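You operate a simulated robot arm through the tools that you are given. There is no shell and no other tool. Be economical: measure what you need, move in short steps, check, and stop when the job is done.

You run a simulated two-armed robot. Do the job below in one go: nothing can be reset, and whatever is moved stays where it is left.

Task
Put three of the air filters from the lower board of the side shelves on the bottom board of the side shelves.

Only the result counts: the job must be done as asked and must still hold three seconds after the hand-in. Knocking over, shifting, dropping, spilling or breaking anything else fails it.

Robot
Two 7-joint arms with two-finger parallel grippers on one trunk, on a base that drives. Base frame: it is fixed to the floor where the robot stands at the start and does not move with it; the origin is under the middle of the robot, x ahead of it, y to its left, z up; the surface under the hand at the start is at about z = 1.13. Lengths are in m, angles in degrees, forces in N, time in s.
The left shoulder is at the start at [0.07, 0.188, 0.935], the right one opposite. With the tool pointing down near the work surface each hand reaches from about 0.1 to 0.48 m from the robot's upright axis, wherever it stands, measured 20 degrees to its own side. Places, roughly: bottom board of the side shelves [0.5, -0.8, 0.4]. Payload 3.91 kg a hand.
The tool frame of a hand sits at the grasp point between the pads (the TCP): z along the fingers, y along the line on which they close. The tips reach 0.03 m beyond it. The gripper opens to 0.11 m. The fingers are 0.02 m wide and 0.01 m thick; the gripper's body (0.048 by 0.112 m) begins 0.055 m behind the TCP.
Orientation is that of the tool frame in the base frame, as a unit quaternion [x, y, z, w]. With the fingers straight down and closing along the base's y, the tool's x points along the base's -x, its y along +y and its z along -z.

Tools
- The arms move only by the tool play_rows. It takes "left_targets", "right_targets" or both (then of equal length, played together; a hand with none holds still); each is a list of rows, each an object (a shift or turn left out is 0, a gripper value left out holds the last) with "slide": the shift along the base's x, y, z in mm, a list of three; "rotation": the turn, a rotation vector about the base's x, y, z in degrees, a list of three. In form: [{"slide": [x, y, z], "rotation": [wx, wy, wz]}, ...]. A call has 1 to 8 rows; each row shifts and turns the commanded pose from where the row before left it. "left_claw" and "right_claw" are, for a hand that has rows, the gripper command, from -1 (fully open) to 1 (shut), values between in proportion, set as the call begins (left out, the last holds). Rows are played at 5 a second. More than 0.05 m and 8.6 degrees between two rows, or a gripper value outside its range, and nothing of the call is played. A pose out of reach is approached as far as the arm can. The call stops where the force on the tool passes 40 N (or 10 N more than at its start, if that is more) or the arm is blocked; 0.2 s more then pass. Each finger travels about 0.072 m/s and halts on what it meets, pressing with about 42 N; the grip force reading is that of the motor and also rises with nothing between the fingers. The clock runs only during rows and for 0.2 s after the last one: add rows that do not move to give the fingers time. The reply holds the time, the measured pose of the TCP, the force on the tool along the base axes, the opening and the grip force, in the units named above and with some noise, with the torque about the TCP (base axes, N m) and any sound that the robot's microphone picked up, and new pictures: "pictures" is both (left out), scene, wrist or none (wrist: the cameras of the hands that moved).
- Cameras (640 x 400 px; columns grow to the right, rows downward): "scene" is now at [0.1547, 0.0086, 1.1948]; the picture's right is [0.06, -1.00, 0.00], its down [-0.35, -0.02, -0.94] and it looks along [0.93, 0.05, -0.35] (base axes); focal length 214 px, centre (320, 200). "left" rides on the left gripper at [0.072, -0.017, -0.103] in its tool frame; the picture's right is [0.23, 0.97, 0.00], its down [-0.76, 0.18, -0.62] and it looks along [-0.61, 0.14, 0.78] (tool axes); focal length 222 px, centre (320, 200). "right" rides on the right gripper at [0.072, 0.017, -0.103] in its tool frame; the picture's right is [-0.23, 0.97, 0.00], its down [-0.76, -0.18, -0.62] and it looks along [-0.61, -0.14, 0.78] (tool axes); focal length 222 px, centre (320, 200). There is no depth. A picture from a camera that has moved, and an enlarged one, comes with that camera's place and axes in the base frame and with its lens. The place of the scene camera against the robot may be out by one fixed shift of up to 0.018 m in any direction.
- slide_trunk(by): slides the trunk up (or, below 0, down) by that many m; the arms and the scene camera ride with it, the base frame stays. It gives what a move gives, with no picture.
- drive_base(legs): drives the robot by 1 to 6 legs, each [ahead, turn to the left] in m and degrees, along the robot's own axes; the way and the turn of a leg run together, so that a leg with both is an arc; at most 1.5 m and 180 degrees a leg. The arms and the cameras ride along, it lands a little off, and it stops where it bumps. It gives what a move gives, and a new picture of the scene camera.
- pan_tilt(pan, tilt): turns the head with the scene camera to pan (to the left, within 86 degrees either way) and tilt (down, from -29 to 69), counted from straight ahead of the robot. It gives what a move gives, and a new picture of the scene camera.
- zoom(camera, box): a new picture of the part [left, top, right, bottom] of that camera's present view, enlarged. No time passes.
- finish_job(): hands the job in; it is judged then, once.

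Go step by step. Nothing tells you exact positions but the pictures and the camera data: compare them with the known pose of the tool, close in by small moves and look again before you grip or let go. The budget is 165 turns and 260 pictures, counting those below and the enlarged ones. Unless the task says otherwise, let go and move clear before handing in, and close with one line.

The tools are called after ">>>" by a JSON object that holds its "method" and its "body". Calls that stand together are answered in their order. play_rows: Moves the arms, as the interface text tells. Its arguments: {"type":"object","properties":{"left_targets":{"type":"array","items":{"type":"object","properties":{"slide":{"type":"array","items":{"type":"number"}},"rotation":{"type":"array","items":{"type":"number"}}}}},"left_claw":{"type":"number"},"right_targets":{"type":"array","items":{"type":"object","properties":{"slide":{"type":"array","items":{"type":"number"}},"rotation":{"type":"array","items":{"type":"number"}}}}},"right_claw":{"type":"number"},"pictures":{"type":"string","enum":["both","scene","wrist","none"]}},"required":[]} The other tools are called the same way: slide_trunk (by) slides the trunk up or down; drive_base (legs) drives the base; pan_tilt (pan, tilt) turns the head that bears the scene camera; zoom (camera, box) takes an enlarged picture of a part of a camera's view; finish_job () hands the job in.

At the start:

```text
time: 0.0
left_eef_pos: [0.281, 0.1457, 1.1655]
left_orientation: [0.0, 1.0, 0.0, 0.0]
left_force: [0.0, 0.2, 0.8]
left_torque: [0.03, -0.01, 0.0]
left_grip_width: 0.1102
left_finger_force: 0.3
right_eef_pos: [0.3057, -0.0842, 1.166]
right_orientation: [0.001, 1.0, 0.0, 0.0]
right_force: [-0.9, -1.2, -0.4]
right_torque: [0.0, 0.01, 0.02]
right_grip_width: 0.11
right_finger_force: 0.1
trunk travel left (down, up): [-0.445, 0.495]
robot x, y, heading: [0.0028, 0.0019, 0.2]
head pan, tilt: [3.4, 20.6]
```

scene: 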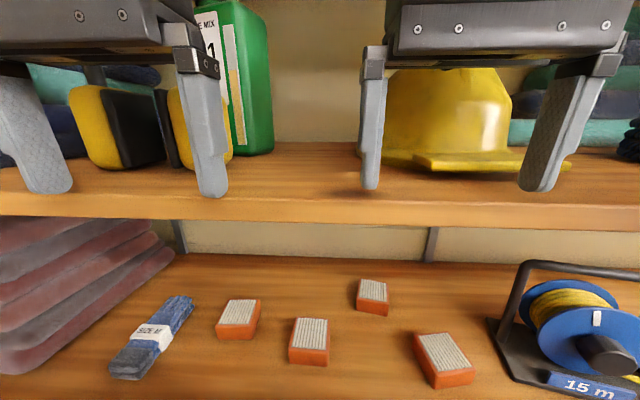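
right: 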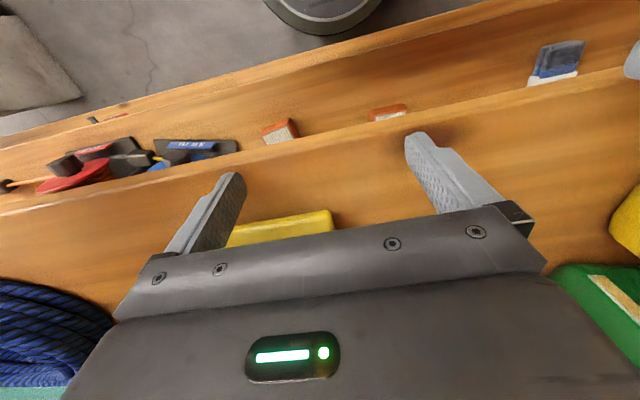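
left: 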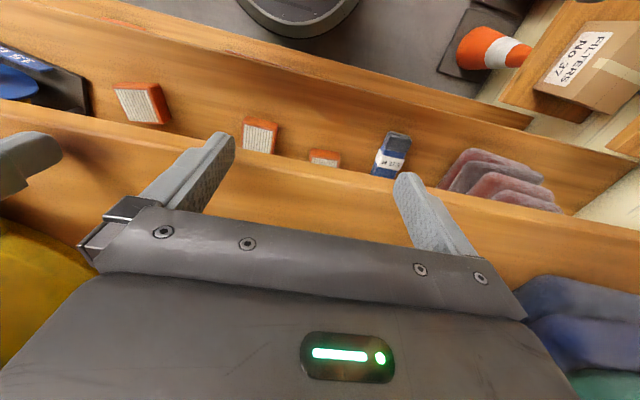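

I see a shelf unit ahead with an upper board under my hands and a lower board carrying orange-framed filters. I'll look around to find which unit is the "side shelves".

>>> {"method": "pan_tilt", "body": {"pan": -60, "tilt": 40}}

>>> {"method": "pan_tilt", "body": {"pan": 0, "tilt": 60}}

>>> {"method": "pan_tilt", "body": {"pan": 60, "tilt": 40}}

```text
time: 1.3
left_eef_pos: [0.2801, 0.147, 1.1659]
left_orientation: [-0.001, 1.0, 0.001, 0.0]
left_force: [-0.1, -0.1, 0.1]
left_torque: [0.0, -0.02, -0.03]
left_grip_width: 0.11
left_finger_force: 0.1
right_eef_pos: [0.3047, -0.0845, 1.1653]
right_orientation: [0.0, 1.0, 0.0, 0.0]
right_force: [0.1, -0.7, -0.5]
right_torque: [0.01, -0.02, -0.03]
right_grip_width: 0.11
right_finger_force: 0.1
trunk travel left (down, up): [-0.445, 0.495]
robot x, y, heading: [0.0003, 0.0005, 0.0]
head pan, tilt: [-60.0, 40.0]
camera scene: at [0.1044, -0.0705, 1.1643], right [-0.87, -0.5, 0.0], down [-0.32, 0.56, -0.77], along [0.38, -0.66, -0.64], focal length 214 px, centre (320, 200)
```

scene: 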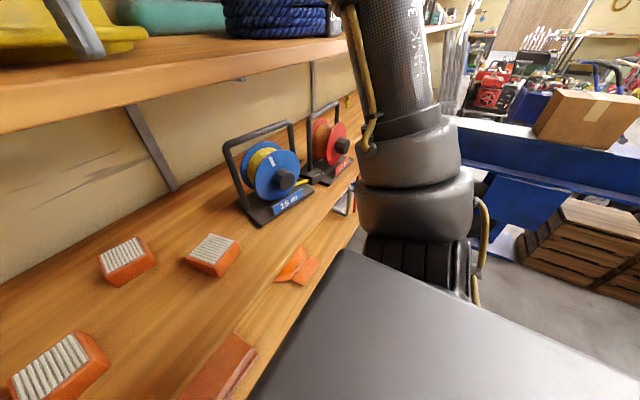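

```text
time: 2.6
left_eef_pos: [0.2815, 0.1465, 1.1654]
left_orientation: [0.0, 1.0, -0.001, 0.0]
left_force: [0.3, -0.7, -1.0]
left_torque: [0.02, 0.0, 0.02]
left_grip_width: 0.1099
left_finger_force: 0.0
right_eef_pos: [0.3056, -0.0832, 1.1657]
right_orientation: [0.0, 1.0, 0.0, 0.0]
right_force: [0.3, 0.8, 0.1]
right_torque: [-0.02, 0.0, -0.01]
right_grip_width: 0.1098
right_finger_force: 0.0
trunk travel left (down, up): [-0.445, 0.495]
robot x, y, heading: [0.0004, -0.0024, -0.0]
head pan, tilt: [0.0, 60.0]
camera scene: at [0.1285, 0.0031, 1.1376], right [0.0, -1.0, 0.0], down [-0.87, 0.0, -0.5], along [0.5, 0.0, -0.87], focal length 214 px, centre (320, 200)
```

scene: 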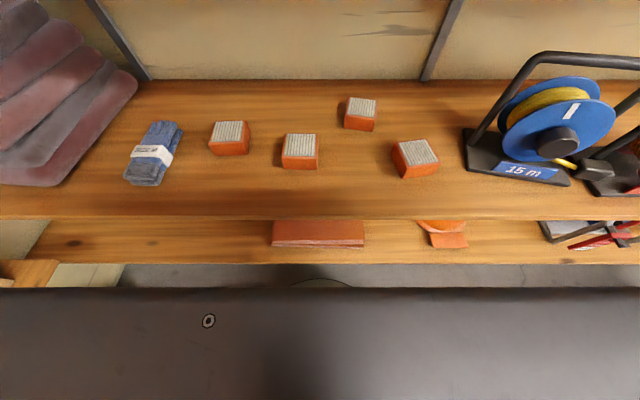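

```text
time: 3.9
left_eef_pos: [0.2807, 0.1461, 1.1663]
left_orientation: [0.0, 1.0, 0.0, 0.0]
left_force: [0.3, 0.0, 0.2]
left_torque: [0.01, 0.0, 0.02]
left_grip_width: 0.1101
left_finger_force: 0.1
right_eef_pos: [0.3053, -0.0832, 1.1654]
right_orientation: [0.0, 1.0, 0.0, 0.001]
right_force: [0.6, -0.6, 0.7]
right_torque: [0.01, -0.01, 0.03]
right_grip_width: 0.1099
right_finger_force: 0.0
trunk travel left (down, up): [-0.445, 0.495]
robot x, y, heading: [0.0012, 0.0008, -0.2]
head pan, tilt: [60.0, 40.0]
camera scene: at [0.1044, 0.0767, 1.1643], right [0.87, -0.5, 0.0], down [-0.32, -0.56, -0.77], along [0.38, 0.66, -0.64], focal length 214 px, centre (320, 200)
```

scene: 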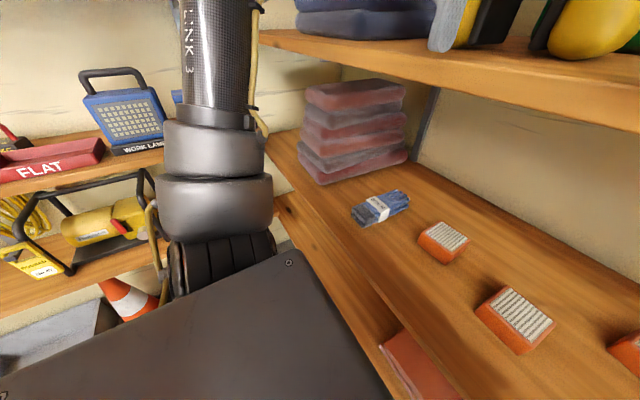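

The unit ahead has the filters on its lower board (z≈0.78, front edge x≈0.30) and a bottom board beneath it. I'll back off so the arms clear the upper board, then lower the trunk and look at the boards.

>>> {"method": "drive_base", "body": {"legs": [[-0.3, 0]]}}

>>> {"method": "pan_tilt", "body": {"pan": 0, "tilt": 40}}

```text
time: 6.0
left_eef_pos: [-0.0131, 0.1472, 1.1658]
left_orientation: [-0.001, 1.0, 0.0, 0.001]
left_force: [0.6, -0.1, -0.6]
left_torque: [-0.01, 0.01, -0.01]
left_grip_width: 0.1102
left_finger_force: 0.1
right_eef_pos: [0.0106, -0.0839, 1.1658]
right_orientation: [0.0, 1.0, 0.001, -0.001]
right_force: [0.8, 0.2, 0.5]
right_torque: [0.01, 0.02, -0.02]
right_grip_width: 0.1099
right_finger_force: 0.1
trunk travel left (down, up): [-0.445, 0.495]
robot x, y, heading: [-0.2942, 0.0007, -0.4]
head pan, tilt: [60.0, 40.0]
camera scene: at [-0.1897, 0.0768, 1.1644], right [0.87, -0.5, 0.0], down [-0.32, -0.56, -0.77], along [0.38, 0.66, -0.64], focal length 214 px, centre (320, 200)
```

scene: 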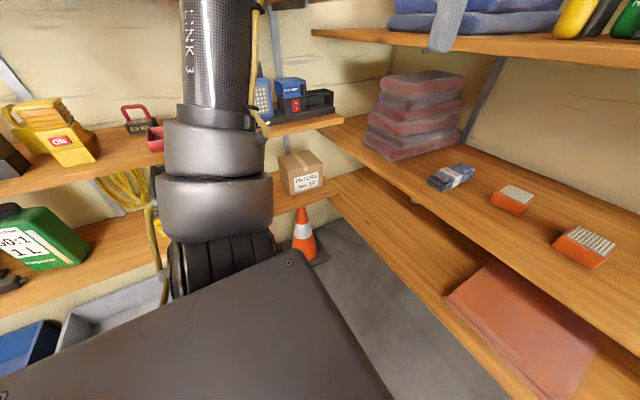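

```text
time: 7.3
left_eef_pos: [-0.0135, 0.1478, 1.1649]
left_orientation: [-0.001, 1.0, 0.0, -0.001]
left_force: [0.4, -0.5, 0.8]
left_torque: [-0.01, 0.02, 0.02]
left_grip_width: 0.1099
left_finger_force: 0.1
right_eef_pos: [0.0127, -0.0833, 1.1672]
right_orientation: [0.0, 1.0, 0.001, 0.0]
right_force: [1.5, -0.8, 0.1]
right_torque: [-0.03, 0.03, 0.0]
right_grip_width: 0.1098
right_finger_force: 0.0
trunk travel left (down, up): [-0.445, 0.495]
robot x, y, heading: [-0.2916, -0.0009, 0.2]
head pan, tilt: [0.0, 40.0]
camera scene: at [-0.1466, 0.0032, 1.1643], right [0.0, -1.0, 0.0], down [-0.64, 0.0, -0.77], along [0.77, 0.0, -0.64], focal length 214 px, centre (320, 200)
```

scene: 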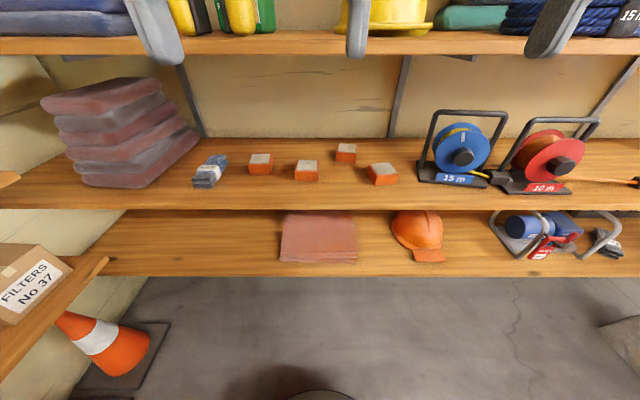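

The view is clear now: four filters on the lower board (z≈0.76), and the bottom board (z≈0.41) is free left of the red pads (y≈0.25–0.8). I'll lower the trunk and pitch the left tool forward while still out in the open.

>>> {"method": "slide_trunk", "body": {"by": -0.2}}

>>> {"method": "play_rows", "body": {"left_targets": [{"rotation": [0, -8, 0], "slide": [10, 0, -10]}, {"rotation": [0, -8, 0], "slide": [10, 0, -10]}, {"rotation": [0, -8, 0], "slide": [10, 0, -10]}, {"rotation": [0, -8, 0], "slide": [10, 0, -10]}, {"rotation": [0, -8, 0], "slide": [10, 0, -10]}, {"rotation": [0, -5, 0], "slide": [10, 0, -10]}], "left_claw": -1}}

```text
time: 9.4
left_eef_pos: [-0.0139, 0.1467, 0.9654]
left_orientation: [0.0, 1.0, 0.0, 0.0]
left_force: [0.4, -0.2, 0.2]
left_torque: [0.01, -0.02, 0.01]
left_grip_width: 0.11
left_finger_force: 0.0
right_eef_pos: [0.012, -0.0827, 0.9672]
right_orientation: [-0.001, 1.0, 0.0, 0.0]
right_force: [-1.0, 1.1, -0.2]
right_torque: [0.0, 0.01, -0.01]
right_grip_width: 0.1103
right_finger_force: 0.1
trunk travel left (down, up): [-0.245, 0.695]
robot x, y, heading: [-0.2919, 0.0007, -0.1]
head pan, tilt: [0.0, 40.0]
```

```text
time: 10.6
left_eef_pos: [0.0516, 0.0205, 1.0719]
left_orientation: [0.001, 0.968, -0.002, 0.251]
left_force: [4.3, 0.1, 1.7]
left_torque: [-0.02, 0.01, 0.17]
left_grip_width: 0.1099
left_finger_force: 0.0
left hand out of reach, approached as far as the arm can: row 1, 2, 3, 4, 5
right_eef_pos: [0.0148, -0.0897, 0.9688]
right_orientation: [0.008, 1.0, 0.006, 0.003]
right_force: [-3.5, -0.4, -1.3]
right_torque: [-0.02, -0.32, 0.16]
right_grip_width: 0.1101
right_finger_force: 0.0
trunk travel left (down, up): [-0.245, 0.695]
robot x, y, heading: [-0.2964, -0.0041, 0.1]
head pan, tilt: [0.0, 40.0]
stopped in row 5 (left hand): the force on the tool passed its limit at 80 N (the readings are from after the stop); the commanded pose is now the measured one
camera scene: at [-0.1466, 0.0023, 0.9643], right [0.0, -1.0, 0.0], down [-0.64, 0.0, -0.77], along [0.77, 0.0, -0.64], focal length 214 px, centre (320, 200)
camera left: at [-0.0628, 0.0053, 1.1281], right [-0.2, 0.97, -0.12], down [0.36, 0.18, 0.91], along [0.91, 0.14, -0.39], focal length 222 px, centre (320, 200)
```

scene: 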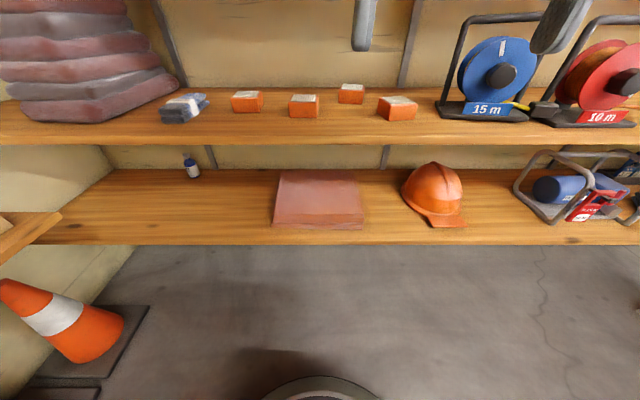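
left: 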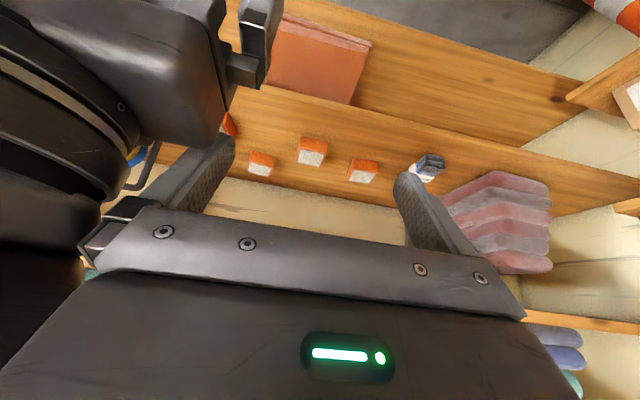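

The left hand, pitched so close to the body, ran out of reach and touched the right arm. I'll move it outward and forward into open space first.

>>> {"method": "play_rows", "body": {"left_targets": [{"slide": [5, 40, 10]}, {"slide": [15, 40, 0]}, {"slide": [25, 40, -10]}, {"slide": [25, 20, -30]}, {"slide": [25, 10, -40]}, {"slide": [0, 0, 0]}], "pictures": "both"}}

```text
time: 12.0
left_eef_pos: [0.1531, 0.1268, 1.0817]
left_orientation: [0.003, 0.969, -0.008, 0.249]
left_force: [0.6, 0.3, -0.2]
left_torque: [-0.02, -0.04, -0.01]
left_grip_width: 0.1101
left_finger_force: 0.1
left hand out of reach, approached as far as the arm can: row 1, 2, 3, 4, 5
right_eef_pos: [0.0148, -0.0887, 0.9691]
right_orientation: [0.009, 1.0, 0.005, 0.003]
right_force: [0.5, 0.5, -0.8]
right_torque: [-0.05, 0.0, -0.01]
right_grip_width: 0.11
right_finger_force: 0.1
trunk travel left (down, up): [-0.245, 0.695]
robot x, y, heading: [-0.2878, -0.0007, -0.2]
head pan, tilt: [0.0, 40.0]
camera scene: at [-0.147, 0.0035, 0.9644], right [0.0, -1.0, 0.0], down [-0.64, 0.0, -0.77], along [0.77, 0.0, -0.64], focal length 214 px, centre (320, 200)
camera left: at [0.0393, 0.1118, 1.1391], right [-0.19, 0.97, -0.12], down [0.37, 0.19, 0.91], along [0.91, 0.13, -0.39], focal length 222 px, centre (320, 200)
```

scene: 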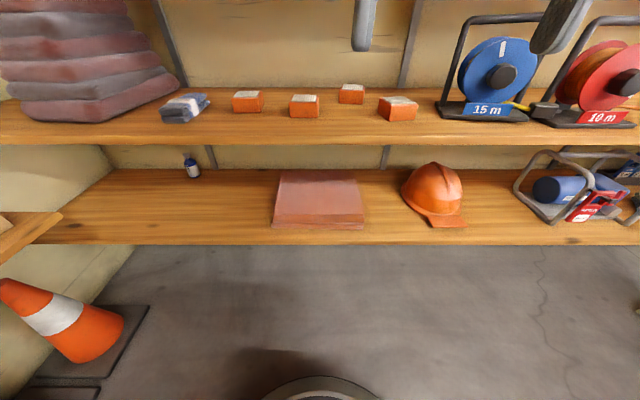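
left: 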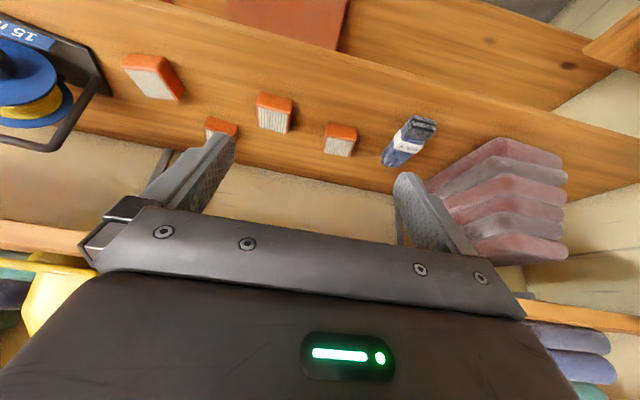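

The left hand is at pitch ≈29° in open space but lagging its command. I'll try forward and down to find the feasible region.

>>> {"method": "play_rows", "body": {"left_targets": [{"slide": [10, 20, -40]}, {"slide": [0, 20, -40]}, {"slide": [0, 0, -40]}, {"slide": [0, 0, 0]}, {"slide": [0, 0, 0]}], "pictures": "wrist"}}

```text
time: 13.2
left_eef_pos: [0.1646, 0.1126, 1.0763]
left_orientation: [0.001, 0.968, -0.004, 0.249]
left_force: [-0.1, 0.1, -0.2]
left_torque: [0.03, 0.02, -0.01]
left_grip_width: 0.11
left_finger_force: 0.1
left hand out of reach, approached as far as the arm can: row 1, 2, 3
right_eef_pos: [0.0139, -0.089, 0.9693]
right_orientation: [0.009, 1.0, 0.005, 0.004]
right_force: [-0.8, -0.5, -0.5]
right_torque: [0.04, 0.01, 0.04]
right_grip_width: 0.1097
right_finger_force: 0.0
trunk travel left (down, up): [-0.245, 0.695]
robot x, y, heading: [-0.2938, 0.0004, -0.3]
head pan, tilt: [0.0, 40.0]
camera left: at [0.0505, 0.0965, 1.1327], right [-0.2, 0.97, -0.12], down [0.37, 0.18, 0.91], along [0.91, 0.14, -0.39], focal length 222 px, centre (320, 200)
```

left: 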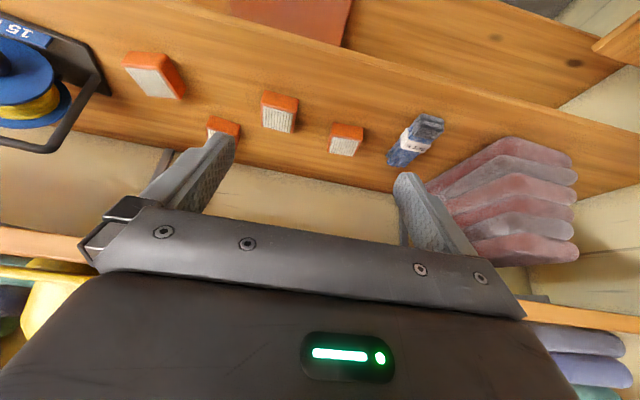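

The left arm is stuck at some joint limit. I'll look at the arm.

>>> {"method": "pan_tilt", "body": {"pan": 50, "tilt": -10}}

>>> {"method": "pan_tilt", "body": {"pan": -60, "tilt": 0}}

```text
time: 14.4
left_eef_pos: [0.1652, 0.1122, 1.0757]
left_orientation: [0.001, 0.968, -0.004, 0.251]
left_force: [-0.6, 0.7, 0.3]
left_torque: [0.0, 0.0, 0.03]
left_grip_width: 0.11
left_finger_force: 0.0
right_eef_pos: [0.0151, -0.0877, 0.9689]
right_orientation: [0.008, 1.0, 0.005, 0.003]
right_force: [0.3, 0.4, 0.2]
right_torque: [-0.01, 0.0, -0.01]
right_grip_width: 0.1101
right_finger_force: 0.1
trunk travel left (down, up): [-0.245, 0.695]
robot x, y, heading: [-0.2947, 0.0017, 0.1]
head pan, tilt: [50.0, -10.0]
camera scene: at [-0.1775, 0.0677, 1.0432], right [0.77, -0.64, 0.0], down [0.11, 0.13, -0.98], along [0.63, 0.75, 0.17], focal length 214 px, centre (320, 200)
```

scene: 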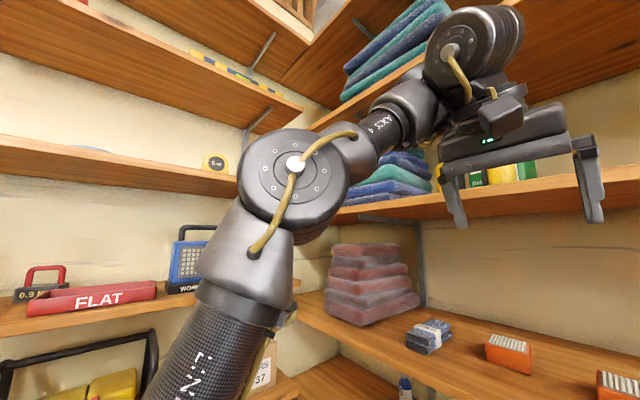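

```text
time: 16.3
left_eef_pos: [0.1644, 0.1133, 1.0763]
left_orientation: [0.001, 0.968, -0.004, 0.25]
left_force: [0.2, -0.4, 0.5]
left_torque: [-0.01, -0.04, 0.02]
left_grip_width: 0.1098
left_finger_force: 0.1
right_eef_pos: [0.014, -0.0882, 0.9692]
right_orientation: [0.009, 1.0, 0.005, 0.004]
right_force: [0.3, -0.2, 0.6]
right_torque: [-0.02, 0.0, 0.02]
right_grip_width: 0.1099
right_finger_force: 0.1
trunk travel left (down, up): [-0.245, 0.695]
robot x, y, heading: [-0.2955, -0.0005, -0.3]
head pan, tilt: [-60.0, 0.0]
camera scene: at [-0.1867, -0.0748, 1.028], right [-0.87, -0.5, 0.0], down [0.0, 0.0, -1.0], along [0.5, -0.87, 0.0], focal length 214 px, centre (320, 200)
```

scene: 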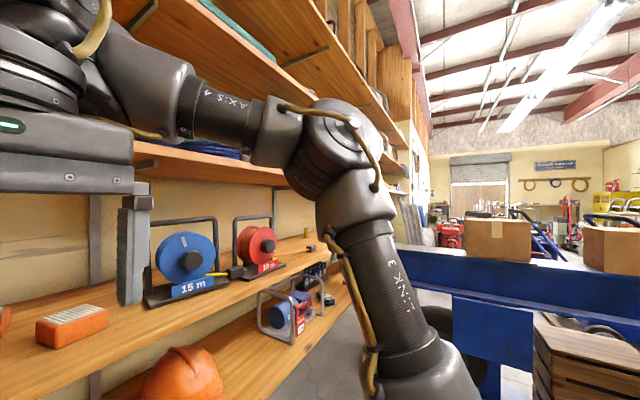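

The elbows stand high and outward, and the wrist is at its bend limit when the tool is pitched. I'll return the left tool to straight down and test how low it goes with the tool vertical.

>>> {"method": "play_rows", "body": {"left_targets": [{"rotation": [0, 8, 0]}, {"rotation": [0, 8, 0]}, {"rotation": [0, 8, 0]}, {"rotation": [0, 5, 0]}, {"slide": [0, 0, 0]}, {"slide": [0, 0, 0]}], "pictures": "none"}}

```text
time: 17.7
left_eef_pos: [0.147, 0.1095, 1.0471]
left_orientation: [0.0, 1.0, -0.004, 0.002]
left_force: [-0.7, 0.3, 0.0]
left_torque: [0.02, 0.01, 0.0]
left_grip_width: 0.1099
left_finger_force: 0.0
left hand out of reach, approached as far as the arm can: row 2, 3, 4
right_eef_pos: [0.0137, -0.0877, 0.9686]
right_orientation: [0.009, 1.0, 0.005, 0.004]
right_force: [0.3, 0.0, -0.4]
right_torque: [0.02, 0.01, 0.01]
right_grip_width: 0.1098
right_finger_force: 0.0
trunk travel left (down, up): [-0.245, 0.695]
robot x, y, heading: [-0.2905, 0.0005, 0.0]
head pan, tilt: [-60.0, 0.0]
```

Tool is vertical again at (0.147, 0.11, 1.047). Now test lowering with some outward y.

>>> {"method": "play_rows", "body": {"left_targets": [{"slide": [0, 30, 0]}, {"slide": [0, 20, -20]}, {"slide": [0, 0, -30]}, {"slide": [0, 0, -30]}, {"slide": [0, 0, 0]}], "pictures": "none"}}

```text
time: 18.9
left_eef_pos: [0.1335, 0.1376, 0.972]
left_orientation: [0.0, 1.0, -0.003, 0.001]
left_force: [0.3, 0.0, 0.2]
left_torque: [0.0, -0.05, 0.03]
left_grip_width: 0.11
left_finger_force: 0.0
left hand out of reach, approached as far as the arm can: row 1
right_eef_pos: [0.0145, -0.0876, 0.9689]
right_orientation: [0.008, 1.0, 0.006, 0.004]
right_force: [-0.9, -0.3, 0.3]
right_torque: [0.01, -0.01, 0.01]
right_grip_width: 0.11
right_finger_force: 0.0
trunk travel left (down, up): [-0.245, 0.695]
robot x, y, heading: [-0.2979, 0.0009, 0.1]
head pan, tilt: [-60.0, 0.0]
```

Lowering works with the tool vertical. Continue down to about shoulder level.

>>> {"method": "play_rows", "body": {"left_targets": [{"slide": [0, 10, -40]}, {"slide": [0, 10, -40]}, {"slide": [0, 0, -40]}, {"slide": [0, 0, -40]}, {"slide": [0, 0, -40]}, {"slide": [0, 0, 0]}], "pictures": "none"}}

>>> {"method": "pan_tilt", "body": {"pan": 50, "tilt": 20}}

```text
time: 20.3
left_eef_pos: [0.132, 0.148, 0.9444]
left_orientation: [0.0, 1.0, -0.003, 0.0]
left_force: [0.3, 0.0, -0.2]
left_torque: [0.01, -0.04, 0.01]
left_grip_width: 0.1101
left_finger_force: 0.1
left hand out of reach, approached as far as the arm can: row 1, 2, 3, 4, 5
right_eef_pos: [0.0136, -0.089, 0.9687]
right_orientation: [0.009, 1.0, 0.005, 0.003]
right_force: [0.1, -0.2, -0.6]
right_torque: [-0.01, 0.04, -0.02]
right_grip_width: 0.1099
right_finger_force: 0.1
trunk travel left (down, up): [-0.245, 0.695]
robot x, y, heading: [-0.2931, -0.0005, -0.1]
head pan, tilt: [-60.0, 0.0]
```

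```text
time: 22.1
left_eef_pos: [0.132, 0.1471, 0.9445]
left_orientation: [0.0, 1.0, -0.003, 0.0]
left_force: [0.3, -0.7, 0.3]
left_torque: [-0.01, -0.01, 0.03]
left_grip_width: 0.11
left_finger_force: 0.0
right_eef_pos: [0.0153, -0.0883, 0.9682]
right_orientation: [0.008, 1.0, 0.005, 0.004]
right_force: [-0.7, 0.3, -0.8]
right_torque: [-0.01, 0.02, -0.02]
right_grip_width: 0.1098
right_finger_force: 0.0
trunk travel left (down, up): [-0.245, 0.695]
robot x, y, heading: [-0.2933, 0.0023, -0.1]
head pan, tilt: [50.0, 20.0]
camera scene: at [-0.1718, 0.0744, 0.9957], right [0.77, -0.64, 0.0], down [-0.22, -0.26, -0.94], along [0.6, 0.72, -0.34], focal length 214 px, centre (320, 200)
```

scene: 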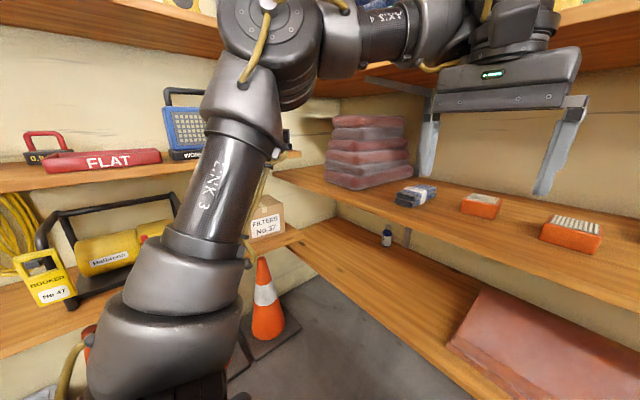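

Lowering stops at z≈0.944, with the elbow high. I'll probe whether reaching outward/forward frees lower heights, after backing off to get room.

>>> {"method": "drive_base", "body": {"legs": [[-0.25, 0]]}}

>>> {"method": "play_rows", "body": {"left_targets": [{"slide": [20, 40, 0]}, {"slide": [20, 40, 0]}, {"slide": [20, 40, 0]}, {"slide": [0, 0, -40]}, {"slide": [0, 0, -40]}, {"slide": [0, 0, -40]}, {"slide": [0, 0, 0]}], "pictures": "scene"}}

```text
time: 24.0
left_eef_pos: [-0.1174, 0.1495, 0.9454]
left_orientation: [-0.002, 1.0, -0.002, 0.0]
left_force: [0.8, 0.5, 0.7]
left_torque: [0.02, 0.01, -0.01]
left_grip_width: 0.1103
left_finger_force: 0.0
right_eef_pos: [-0.2338, -0.0875, 0.9678]
right_orientation: [0.008, 1.0, 0.005, 0.004]
right_force: [-0.4, -0.3, -0.1]
right_torque: [0.03, -0.02, 0.02]
right_grip_width: 0.1098
right_finger_force: 0.0
trunk travel left (down, up): [-0.245, 0.695]
robot x, y, heading: [-0.5392, 0.0038, 0.3]
head pan, tilt: [50.0, 20.0]
camera scene: at [-0.4218, 0.0746, 0.9958], right [0.77, -0.64, 0.0], down [-0.22, -0.26, -0.94], along [0.6, 0.72, -0.34], focal length 214 px, centre (320, 200)
```

scene: 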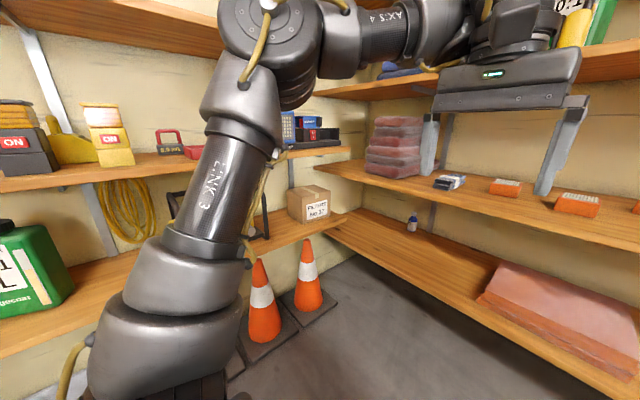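

```text
time: 25.6
left_eef_pos: [-0.0608, 0.1717, 0.9224]
left_orientation: [-0.001, 1.0, -0.003, -0.001]
left_force: [-0.5, 0.5, 0.5]
left_torque: [0.03, 0.0, 0.0]
left_grip_width: 0.1101
left_finger_force: 0.1
left hand out of reach, approached as far as the arm can: row 2, 3, 4, 5, 6
right_eef_pos: [-0.2342, -0.0868, 0.9691]
right_orientation: [0.009, 1.0, 0.005, 0.004]
right_force: [-0.4, -0.4, 0.4]
right_torque: [0.01, 0.01, -0.03]
right_grip_width: 0.1097
right_finger_force: 0.0
trunk travel left (down, up): [-0.245, 0.695]
robot x, y, heading: [-0.5426, 0.0002, -0.1]
head pan, tilt: [50.0, 20.0]
camera scene: at [-0.4212, 0.0746, 0.9957], right [0.77, -0.64, 0.0], down [-0.22, -0.26, -0.94], along [0.6, 0.72, -0.34], focal length 214 px, centre (320, 200)
```

scene: 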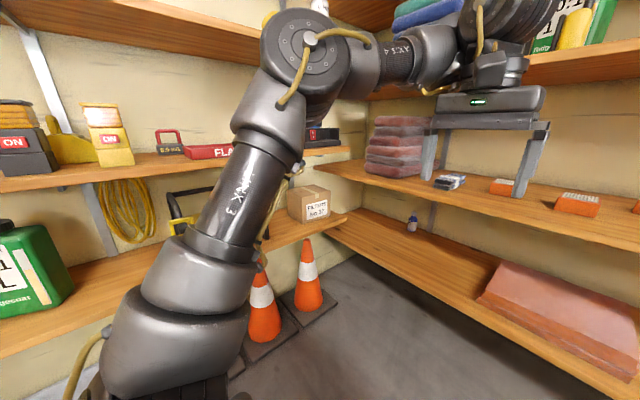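

Outward motion is limited with this yaw. I'll test yawing the tool to see which direction relieves the wrist.

>>> {"method": "play_rows", "body": {"left_targets": [{"rotation": [0, 0, 8]}, {"rotation": [0, 0, 8]}, {"rotation": [0, 0, 8]}, {"slide": [0, 30, 0]}, {"slide": [0, 30, 0]}, {"slide": [0, 0, -30]}, {"slide": [0, 0, -30]}, {"slide": [0, 0, 0]}], "pictures": "none"}}

>>> {"method": "play_rows", "body": {"left_targets": [{"rotation": [0, 0, -8]}, {"rotation": [0, 0, -8]}, {"rotation": [0, 0, -8]}, {"rotation": [0, 0, -8]}, {"rotation": [0, 0, -8]}, {"rotation": [0, 0, -8]}, {"slide": [0, 0, -20]}, {"slide": [0, 0, 0]}], "pictures": "none"}}

```text
time: 27.4
left_eef_pos: [-0.0511, 0.166, 0.9177]
left_orientation: [-0.21, 0.978, -0.004, 0.0]
left_force: [-0.4, 0.3, -1.1]
left_torque: [0.01, 0.03, 0.0]
left_grip_width: 0.1097
left_finger_force: 0.1
left hand out of reach, approached as far as the arm can: row 4, 5, 6, 7
right_eef_pos: [-0.2338, -0.0869, 0.9683]
right_orientation: [0.008, 1.0, 0.006, 0.003]
right_force: [-0.1, 0.2, -0.3]
right_torque: [0.02, 0.02, -0.01]
right_grip_width: 0.11
right_finger_force: 0.0
trunk travel left (down, up): [-0.245, 0.695]
robot x, y, heading: [-0.542, 0.0015, 0.1]
head pan, tilt: [50.0, 20.0]
```

```text
time: 29.2
left_eef_pos: [-0.0418, 0.1633, 0.9116]
left_orientation: [0.207, 0.978, -0.004, -0.003]
left_force: [-0.3, 0.9, -0.4]
left_torque: [0.0, -0.05, 0.02]
left_grip_width: 0.1098
left_finger_force: 0.1
left hand out of reach, approached as far as the arm can: row 7
right_eef_pos: [-0.235, -0.0876, 0.9688]
right_orientation: [0.008, 1.0, 0.005, 0.004]
right_force: [0.2, 0.4, -0.1]
right_torque: [-0.02, 0.02, -0.02]
right_grip_width: 0.1103
right_finger_force: 0.1
trunk travel left (down, up): [-0.245, 0.695]
robot x, y, heading: [-0.5457, 0.0014, 0.3]
head pan, tilt: [50.0, 20.0]
```

Yaw isn't the limit; forward motion seems to free lower heights. I'll probe forward and down.

>>> {"method": "play_rows", "body": {"left_targets": [{"rotation": [0, 0, 8], "slide": [30, 0, 0]}, {"rotation": [0, 0, 8], "slide": [30, 0, 0]}, {"rotation": [0, 0, 8], "slide": [30, 0, 0]}, {"slide": [0, 0, -20]}, {"slide": [0, 0, -20]}, {"slide": [0, 0, -20]}, {"slide": [0, 0, -20]}, {"slide": [0, 0, 0]}], "pictures": "scene"}}

```text
time: 31.0
left_eef_pos: [0.0339, 0.1145, 0.8429]
left_orientation: [-0.002, 1.0, -0.005, -0.002]
left_force: [0.8, -0.5, -0.1]
left_torque: [0.0, 0.01, -0.03]
left_grip_width: 0.1099
left_finger_force: 0.1
left hand out of reach, approached as far as the arm can: row 1, 2, 3, 6, 7
right_eef_pos: [-0.234, -0.0877, 0.9682]
right_orientation: [0.007, 1.0, 0.005, 0.003]
right_force: [-0.1, 0.0, -0.3]
right_torque: [0.0, 0.01, 0.01]
right_grip_width: 0.1101
right_finger_force: 0.1
trunk travel left (down, up): [-0.245, 0.695]
robot x, y, heading: [-0.5394, 0.0016, 0.1]
head pan, tilt: [50.0, 20.0]
camera scene: at [-0.4212, 0.0746, 0.9957], right [0.77, -0.64, 0.0], down [-0.22, -0.26, -0.94], along [0.6, 0.72, -0.34], focal length 214 px, centre (320, 200)
```

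scene: 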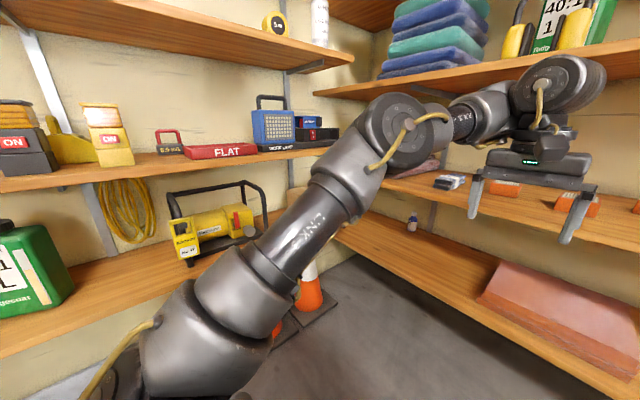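

At 0.575 m ahead, the hand gets down to z≈0.84 and the arm stretches nicely. Continue forward/down.

>>> {"method": "play_rows", "body": {"left_targets": [{"slide": [20, 0, -30]}, {"slide": [20, 0, -30]}, {"slide": [20, 0, -30]}, {"slide": [20, 0, -30]}, {"slide": [0, 0, -20]}, {"slide": [0, 0, -20]}, {"slide": [0, 0, 0]}], "pictures": "scene"}}

```text
time: 32.6
left_eef_pos: [0.0763, 0.0425, 0.7427]
left_orientation: [-0.002, 1.0, -0.015, -0.007]
left_force: [0.0, -0.8, 0.2]
left_torque: [-0.01, 0.02, -0.03]
left_grip_width: 0.1101
left_finger_force: 0.0
left hand out of reach, approached as far as the arm can: row 1, 2, 3, 4, 5, 6
right_eef_pos: [-0.2333, -0.0866, 0.969]
right_orientation: [0.008, 1.0, 0.006, 0.003]
right_force: [0.3, 0.5, 0.5]
right_torque: [0.01, 0.0, -0.03]
right_grip_width: 0.1097
right_finger_force: 0.0
trunk travel left (down, up): [-0.245, 0.695]
robot x, y, heading: [-0.5435, -0.0017, 0.1]
head pan, tilt: [50.0, 20.0]
camera scene: at [-0.4212, 0.0746, 0.9957], right [0.77, -0.64, 0.0], down [-0.22, -0.26, -0.94], along [0.6, 0.72, -0.34], focal length 214 px, centre (320, 200)
```

scene: 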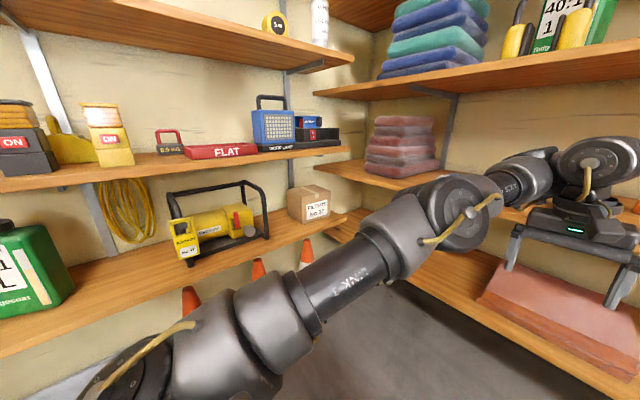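

Lower heights come but the hand drifts inward. I'll test swinging about the shoulder axis to the left with matching yaw.

>>> {"method": "play_rows", "body": {"left_targets": [{"slide": [12, 46, 0], "rotation": [0, 0, 5]}, {"slide": [8, 48, 0], "rotation": [0, 0, 5]}, {"slide": [4, 48, 0], "rotation": [0, 0, 5]}, {"slide": [0, 48, 0], "rotation": [0, 0, 5]}, {"slide": [0, 0, 0]}], "pictures": "scene"}}

```text
time: 33.8
left_eef_pos: [0.0866, 0.1558, 0.7893]
left_orientation: [-0.18, 0.982, -0.048, -0.016]
left_force: [-0.4, -0.5, 0.5]
left_torque: [0.01, -0.03, 0.03]
left_grip_width: 0.1099
left_finger_force: 0.1
left hand out of reach, approached as far as the arm can: row 1, 2, 3, 4
right_eef_pos: [-0.2342, -0.0881, 0.9697]
right_orientation: [0.008, 1.0, 0.005, 0.003]
right_force: [0.0, 0.5, 0.0]
right_torque: [0.0, 0.03, 0.01]
right_grip_width: 0.11
right_finger_force: 0.1
trunk travel left (down, up): [-0.245, 0.695]
robot x, y, heading: [-0.5427, -0.0002, 0.1]
head pan, tilt: [50.0, 20.0]
camera scene: at [-0.4212, 0.0741, 0.9958], right [0.77, -0.64, 0.0], down [-0.22, -0.26, -0.94], along [0.6, 0.72, -0.34], focal length 214 px, centre (320, 200)
```

scene: 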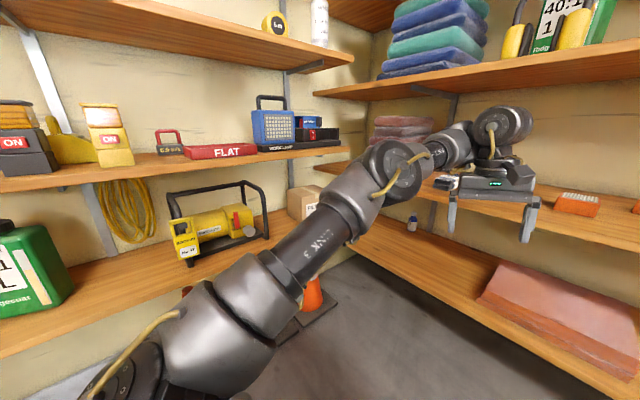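

The wrist-bend joint seems to be the limit, so pitching the tool forward with the hand well out should relieve it. Trying that now.

>>> {"method": "play_rows", "body": {"left_targets": [{"slide": [10, 0, 0], "rotation": [0, -5, -5]}, {"slide": [10, 0, 0], "rotation": [0, -5, -5]}, {"slide": [10, 0, 0], "rotation": [0, -5, -5]}, {"slide": [10, 0, 0], "rotation": [0, -5, -5]}, {"slide": [10, 0, 0], "rotation": [0, -8, 0]}, {"slide": [10, 0, 0], "rotation": [0, -8, 0]}, {"slide": [0, 0, 0], "rotation": [0, -8, 0]}, {"slide": [0, 0, 0]}], "pictures": "scene"}}

```text
time: 35.6
left_eef_pos: [0.1386, 0.1264, 0.8145]
left_orientation: [-0.006, 0.987, -0.075, 0.141]
left_force: [0.1, 0.3, -0.1]
left_torque: [0.0, -0.01, 0.02]
left_grip_width: 0.1098
left_finger_force: 0.1
left hand out of reach, approached as far as the arm can: row 1, 2, 3, 5, 6, 7
right_eef_pos: [-0.2332, -0.087, 0.9694]
right_orientation: [0.009, 1.0, 0.005, 0.003]
right_force: [0.9, 0.8, 0.0]
right_torque: [-0.02, -0.01, -0.01]
right_grip_width: 0.11
right_finger_force: 0.0
trunk travel left (down, up): [-0.245, 0.695]
robot x, y, heading: [-0.5439, -0.0021, 0.3]
head pan, tilt: [50.0, 20.0]
camera scene: at [-0.421, 0.0745, 0.9957], right [0.77, -0.64, 0.0], down [-0.22, -0.26, -0.94], along [0.6, 0.72, -0.34], focal length 214 px, centre (320, 200)
```

scene: 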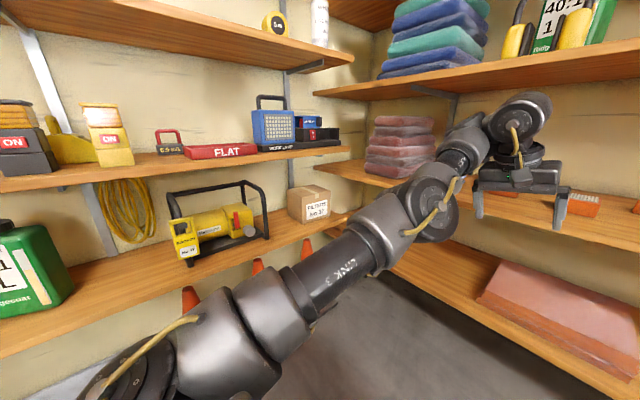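

The forearm points forward-right and upward, so I'll yaw the tool to −40° and tilt it along the forearm's direction to unfold the wrist.

>>> {"method": "play_rows", "body": {"left_targets": [{"rotation": [0, 0, -8]}, {"rotation": [0, 0, -8]}, {"rotation": [0, 0, -8]}, {"rotation": [0, 0, -8]}, {"rotation": [-5, -6, 0]}, {"rotation": [-5, -6, 0]}, {"rotation": [-5, -6, 0]}, {"slide": [0, 0, 0]}], "pictures": "none"}}

>>> {"method": "play_rows", "body": {"left_targets": [{"rotation": [-5, -6, 0]}, {"rotation": [-5, -6, 0]}, {"rotation": [-5, -6, 0]}, {"slide": [0, 0, 0]}], "pictures": "scene"}}

```text
time: 37.1
left_eef_pos: [0.137, 0.1334, 0.8314]
left_orientation: [0.264, 0.937, -0.148, 0.176]
left_force: [0.9, -15.7, -1.6]
left_torque: [1.11, -0.15, 1.48]
left_grip_width: 0.1101
left_finger_force: 0.0
left hand out of reach, approached as far as the arm can: row 5, 6, 7
right_eef_pos: [-0.2347, -0.0873, 0.9687]
right_orientation: [0.008, 1.0, 0.004, 0.004]
right_force: [0.3, 0.6, -0.2]
right_torque: [0.01, -0.04, -0.02]
right_grip_width: 0.1102
right_finger_force: 0.0
trunk travel left (down, up): [-0.245, 0.695]
robot x, y, heading: [-0.546, 0.0011, -0.0]
head pan, tilt: [50.0, 20.0]
stopped in row 7 (left hand): the force on the tool passed its limit at 61 N (the readings are from after the stop); the commanded pose is now the measured one
```

```text
time: 37.5
left_eef_pos: [0.134, 0.1383, 0.8481]
left_orientation: [0.261, 0.932, -0.162, 0.19]
left_force: [1.1, -14.6, -1.9]
left_torque: [0.99, -0.05, 1.41]
left_grip_width: 0.1097
left_finger_force: 0.0
left hand out of reach, approached as far as the arm can: row 1
right_eef_pos: [-0.2356, -0.0869, 0.9691]
right_orientation: [0.008, 1.0, 0.005, 0.005]
right_force: [0.2, 0.0, -0.1]
right_torque: [0.0, 0.0, 0.0]
right_grip_width: 0.11
right_finger_force: 0.1
trunk travel left (down, up): [-0.245, 0.695]
robot x, y, heading: [-0.5473, 0.0024, 0.0]
head pan, tilt: [50.0, 20.0]
stopped in row 1 (left hand): the force on the tool passed its limit at 50 N (the readings are from after the stop); the commanded pose is now the measured one
camera scene: at [-0.4217, 0.0749, 0.9958], right [0.77, -0.64, 0.0], down [-0.22, -0.26, -0.94], along [0.6, 0.72, -0.34], focal length 214 px, centre (320, 200)
```

scene: 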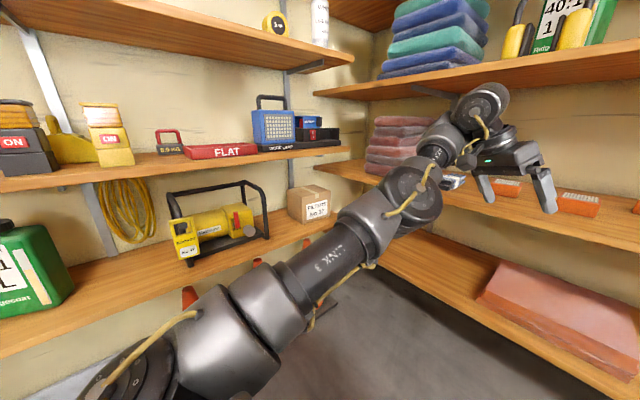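

The wrist folded onto the forearm because the elbow dropped. I'll raise the hand, restore the straight-down orientation, and then descend at a long reach so the elbow stays up.

>>> {"method": "play_rows", "body": {"left_targets": [{"rotation": [5, 6, 0], "slide": [0, 0, 40]}, {"rotation": [5, 6, 0], "slide": [0, 0, 40]}, {"rotation": [0, 0, 8], "slide": [0, 0, 40]}, {"rotation": [0, 0, 8], "slide": [0, 0, 40]}, {"rotation": [0, 0, 8], "slide": [0, 0, 20]}, {"rotation": [0, 0, 8], "slide": [0, 0, 20]}, {"rotation": [0, 0, 0]}], "pictures": "scene"}}

```text
time: 39.0
left_eef_pos: [0.068, 0.0599, 0.9674]
left_orientation: [-0.015, 0.992, -0.086, 0.097]
left_force: [0.6, 0.3, 0.5]
left_torque: [0.03, 0.0, 0.0]
left_grip_width: 0.11
left_finger_force: 0.2
left hand out of reach, approached as far as the arm can: row 2, 3, 4, 5, 6
right_eef_pos: [-0.234, -0.0881, 0.9679]
right_orientation: [0.008, 1.0, 0.005, 0.004]
right_force: [0.7, -0.2, -0.3]
right_torque: [0.01, 0.05, 0.0]
right_grip_width: 0.1101
right_finger_force: 0.0
trunk travel left (down, up): [-0.245, 0.695]
robot x, y, heading: [-0.5463, 0.001, 0.0]
head pan, tilt: [50.0, 20.0]
camera scene: at [-0.4206, 0.0735, 0.9957], right [0.77, -0.64, 0.0], down [-0.22, -0.26, -0.94], along [0.6, 0.72, -0.34], focal length 214 px, centre (320, 200)
```

scene: 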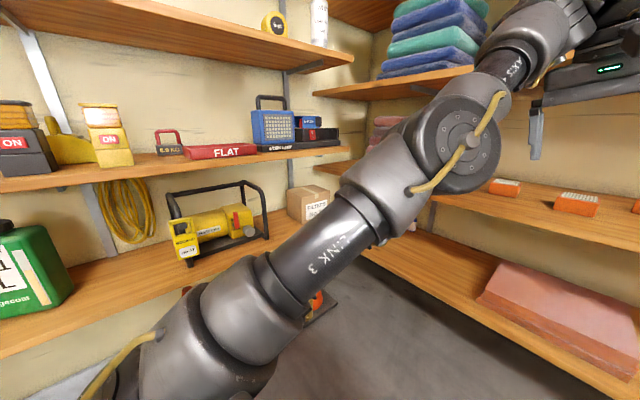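

The elbow is still low. I'll level the tool and retract to the starting hand position to restore the elbow-up posture.

>>> {"method": "play_rows", "body": {"left_targets": [{"rotation": [5, 6, 0], "slide": [-30, 10, 20]}, {"rotation": [5, 6, 0], "slide": [-40, 10, 20]}, {"slide": [-40, 10, 10]}, {"slide": [-40, 10, 10]}, {"slide": [-40, 10, 0]}, {"slide": [-40, 10, 0]}, {"slide": [-40, 10, 0]}, {"slide": [0, 0, 0]}], "pictures": "scene"}}

```text
time: 40.9
left_eef_pos: [-0.2261, 0.1316, 1.0035]
left_orientation: [-0.015, 1.0, 0.007, -0.008]
left_force: [0.0, 0.1, -0.3]
left_torque: [0.04, -0.01, -0.02]
left_grip_width: 0.11
left_finger_force: 0.1
left hand out of reach, approached as far as the arm can: row 1, 2
right_eef_pos: [-0.2344, -0.0871, 0.9683]
right_orientation: [0.008, 1.0, 0.006, 0.004]
right_force: [-0.4, 0.0, 0.1]
right_torque: [0.01, 0.01, 0.02]
right_grip_width: 0.11
right_finger_force: 0.1
trunk travel left (down, up): [-0.245, 0.695]
robot x, y, heading: [-0.5423, -0.0026, -0.1]
head pan, tilt: [50.0, 20.0]
camera scene: at [-0.4208, 0.0742, 0.9957], right [0.77, -0.64, 0.0], down [-0.22, -0.26, -0.94], along [0.6, 0.72, -0.34], focal length 214 px, centre (320, 200)
```

scene: 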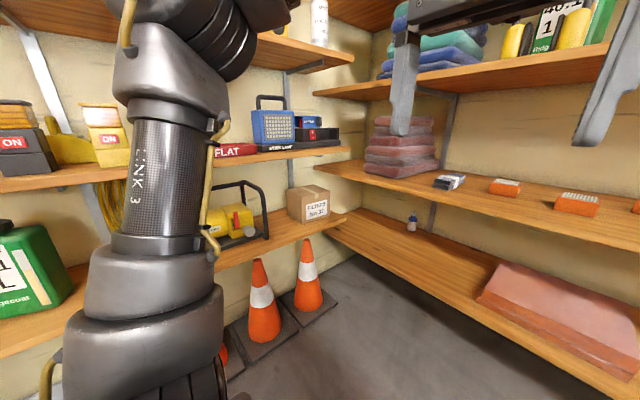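

Elbow is up again. The data fits a minimum shoulder–wrist distance, so the tilted-tool poses need a long reach with the robot standing further back; I'll check the space behind on both sides.

>>> {"method": "pan_tilt", "body": {"pan": 86, "tilt": 30}}

>>> {"method": "pan_tilt", "body": {"pan": -86, "tilt": 30}}

```text
time: 41.9
left_eef_pos: [-0.2255, 0.1317, 1.0036]
left_orientation: [-0.015, 1.0, 0.006, -0.008]
left_force: [0.1, 0.2, 1.0]
left_torque: [-0.01, 0.01, 0.0]
left_grip_width: 0.1099
left_finger_force: 0.1
right_eef_pos: [-0.2349, -0.087, 0.9683]
right_orientation: [0.008, 1.0, 0.006, 0.003]
right_force: [0.0, 0.0, -0.9]
right_torque: [0.01, 0.0, 0.02]
right_grip_width: 0.1099
right_finger_force: 0.1
trunk travel left (down, up): [-0.245, 0.695]
robot x, y, heading: [-0.5453, -0.0002, 0.2]
head pan, tilt: [85.9, 30.0]
camera scene: at [-0.4745, 0.0933, 0.9797], right [1.0, -0.07, 0.0], down [-0.04, -0.5, -0.87], along [0.06, 0.86, -0.5], focal length 214 px, centre (320, 200)
```

scene: 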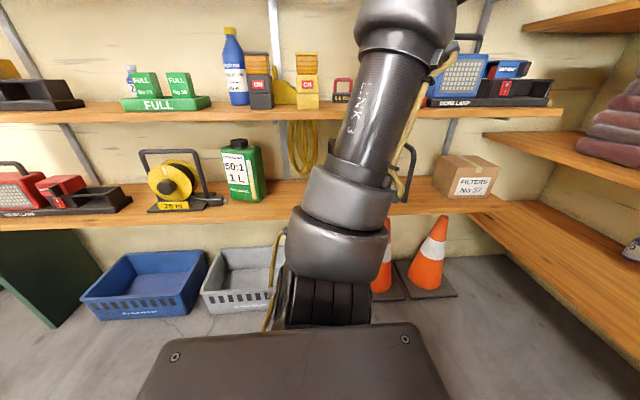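

```text
time: 44.5
left_eef_pos: [-0.2262, 0.132, 1.0043]
left_orientation: [-0.015, 1.0, 0.006, -0.008]
left_force: [0.3, -1.0, 0.3]
left_torque: [0.0, 0.03, -0.02]
left_grip_width: 0.1099
left_finger_force: 0.1
right_eef_pos: [-0.2336, -0.0871, 0.9697]
right_orientation: [0.008, 1.0, 0.005, 0.003]
right_force: [-0.5, 0.0, 0.7]
right_torque: [-0.02, -0.02, -0.02]
right_grip_width: 0.1099
right_finger_force: 0.1
trunk travel left (down, up): [-0.245, 0.695]
robot x, y, heading: [-0.5413, -0.0022, 0.3]
head pan, tilt: [-85.9, 30.0]
camera scene: at [-0.4744, -0.0871, 0.9797], right [-1.0, -0.07, 0.0], down [-0.04, 0.5, -0.87], along [0.06, -0.86, -0.5], focal length 214 px, centre (320, 200)
```

scene: 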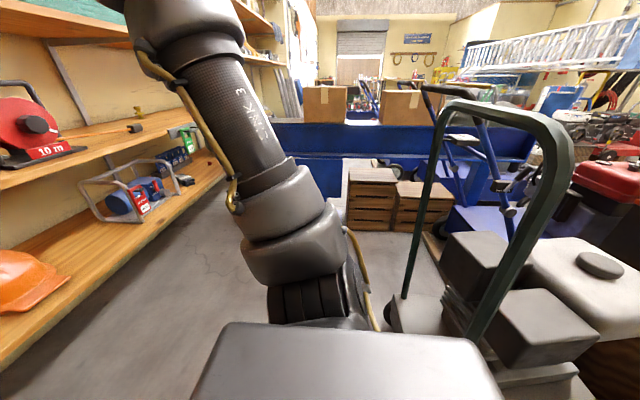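

There's a machine behind on the right, but about 0.2 m of backing is safe. I'll back up and then extend the left arm with growing pitch along a reachable arc.

>>> {"method": "drive_base", "body": {"legs": [[-0.2, 0]]}}

>>> {"method": "play_rows", "body": {"left_targets": [{"slide": [38, 12, -12]}, {"slide": [38, 12, -12]}, {"slide": [38, 12, -12]}, {"slide": [40, 12, -12]}, {"slide": [46, 0, -6], "rotation": [0, -5, 0]}, {"slide": [46, 0, -6], "rotation": [0, -5, 0]}, {"slide": [46, 0, -6], "rotation": [0, -5, 0]}, {"slide": [0, 0, 0]}], "pictures": "none"}}

```text
time: 46.6
left_eef_pos: [-0.3798, 0.1267, 1.0045]
left_orientation: [-0.012, 1.0, 0.008, -0.008]
left_force: [-0.1, -1.6, -0.3]
left_torque: [0.16, -0.02, -0.03]
left_grip_width: 0.11
left_finger_force: 0.0
right_eef_pos: [-0.3899, -0.0921, 0.9681]
right_orientation: [0.011, 1.0, 0.007, 0.003]
right_force: [0.4, -0.6, 0.2]
right_torque: [0.12, 0.01, 0.02]
right_grip_width: 0.11
right_finger_force: 0.0
trunk travel left (down, up): [-0.245, 0.695]
robot x, y, heading: [-0.6984, 0.0044, 9.2]
head pan, tilt: [-85.9, 30.0]
stopped in leg 1: the robot was blocked; the commanded pose is now the measured one
camera scene: at [-0.6159, -0.0744, 0.9793], right [-0.97, -0.23, 0.0], down [-0.11, 0.49, -0.86], along [0.2, -0.84, -0.5], focal length 214 px, centre (320, 200)
```

scene: 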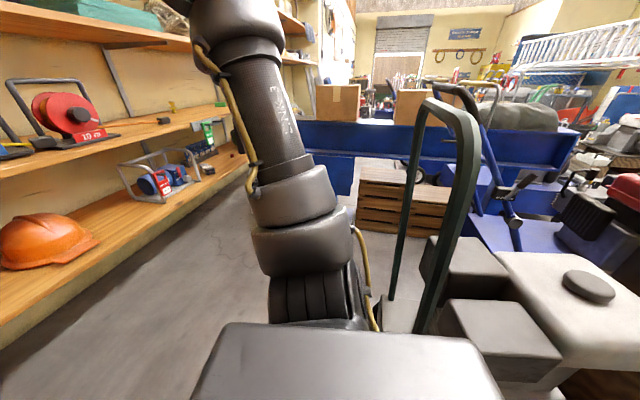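

```text
time: 48.4
left_eef_pos: [-0.1187, 0.166, 0.9299]
left_orientation: [-0.013, 0.992, -0.003, 0.123]
left_force: [-0.2, 0.0, -0.1]
left_torque: [0.01, -0.03, 0.0]
left_grip_width: 0.1101
left_finger_force: 0.1
left hand out of reach, approached as far as the arm can: row 6, 7
right_eef_pos: [-0.3893, -0.0869, 0.9679]
right_orientation: [0.009, 1.0, 0.002, 0.003]
right_force: [0.5, 0.2, -0.2]
right_torque: [-0.04, -0.02, 0.02]
right_grip_width: 0.11
right_finger_force: 0.1
trunk travel left (down, up): [-0.245, 0.695]
robot x, y, heading: [-0.6954, 0.0051, 9.2]
head pan, tilt: [-85.9, 30.0]
```

Something behind on the right blocked the base and turned it by ~9°. I'll pull ahead a little and straighten, then look there again.

>>> {"method": "drive_base", "body": {"legs": [[0.05, 0], [0.0, -9.2]]}}

```text
time: 50.0
left_eef_pos: [-0.0522, 0.0788, 0.9303]
left_orientation: [0.066, 0.99, -0.012, 0.123]
left_force: [-0.3, 0.2, 0.6]
left_torque: [0.03, 0.03, -0.01]
left_grip_width: 0.1099
left_finger_force: 0.1
right_eef_pos: [-0.3584, -0.1269, 0.9689]
right_orientation: [0.09, 0.996, 0.002, 0.004]
right_force: [-0.5, -0.8, 0.2]
right_torque: [0.02, 0.01, -0.03]
right_grip_width: 0.1098
right_finger_force: 0.0
trunk travel left (down, up): [-0.245, 0.695]
robot x, y, heading: [-0.6489, 0.0154, -0.1]
head pan, tilt: [-85.9, 30.0]
camera scene: at [-0.5793, -0.0729, 0.9796], right [-1.0, -0.07, 0.0], down [-0.03, 0.5, -0.87], along [0.06, -0.86, -0.5], focal length 214 px, centre (320, 200)
```

scene: 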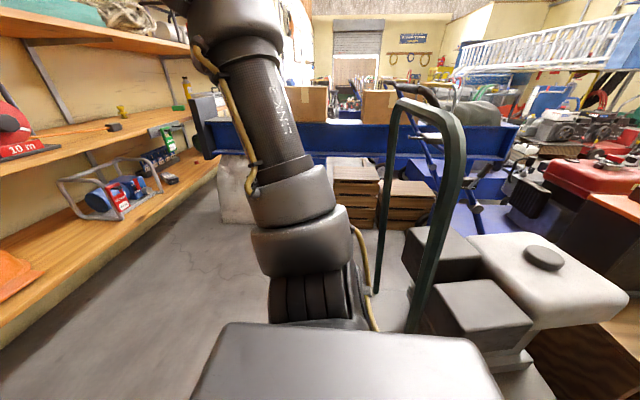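

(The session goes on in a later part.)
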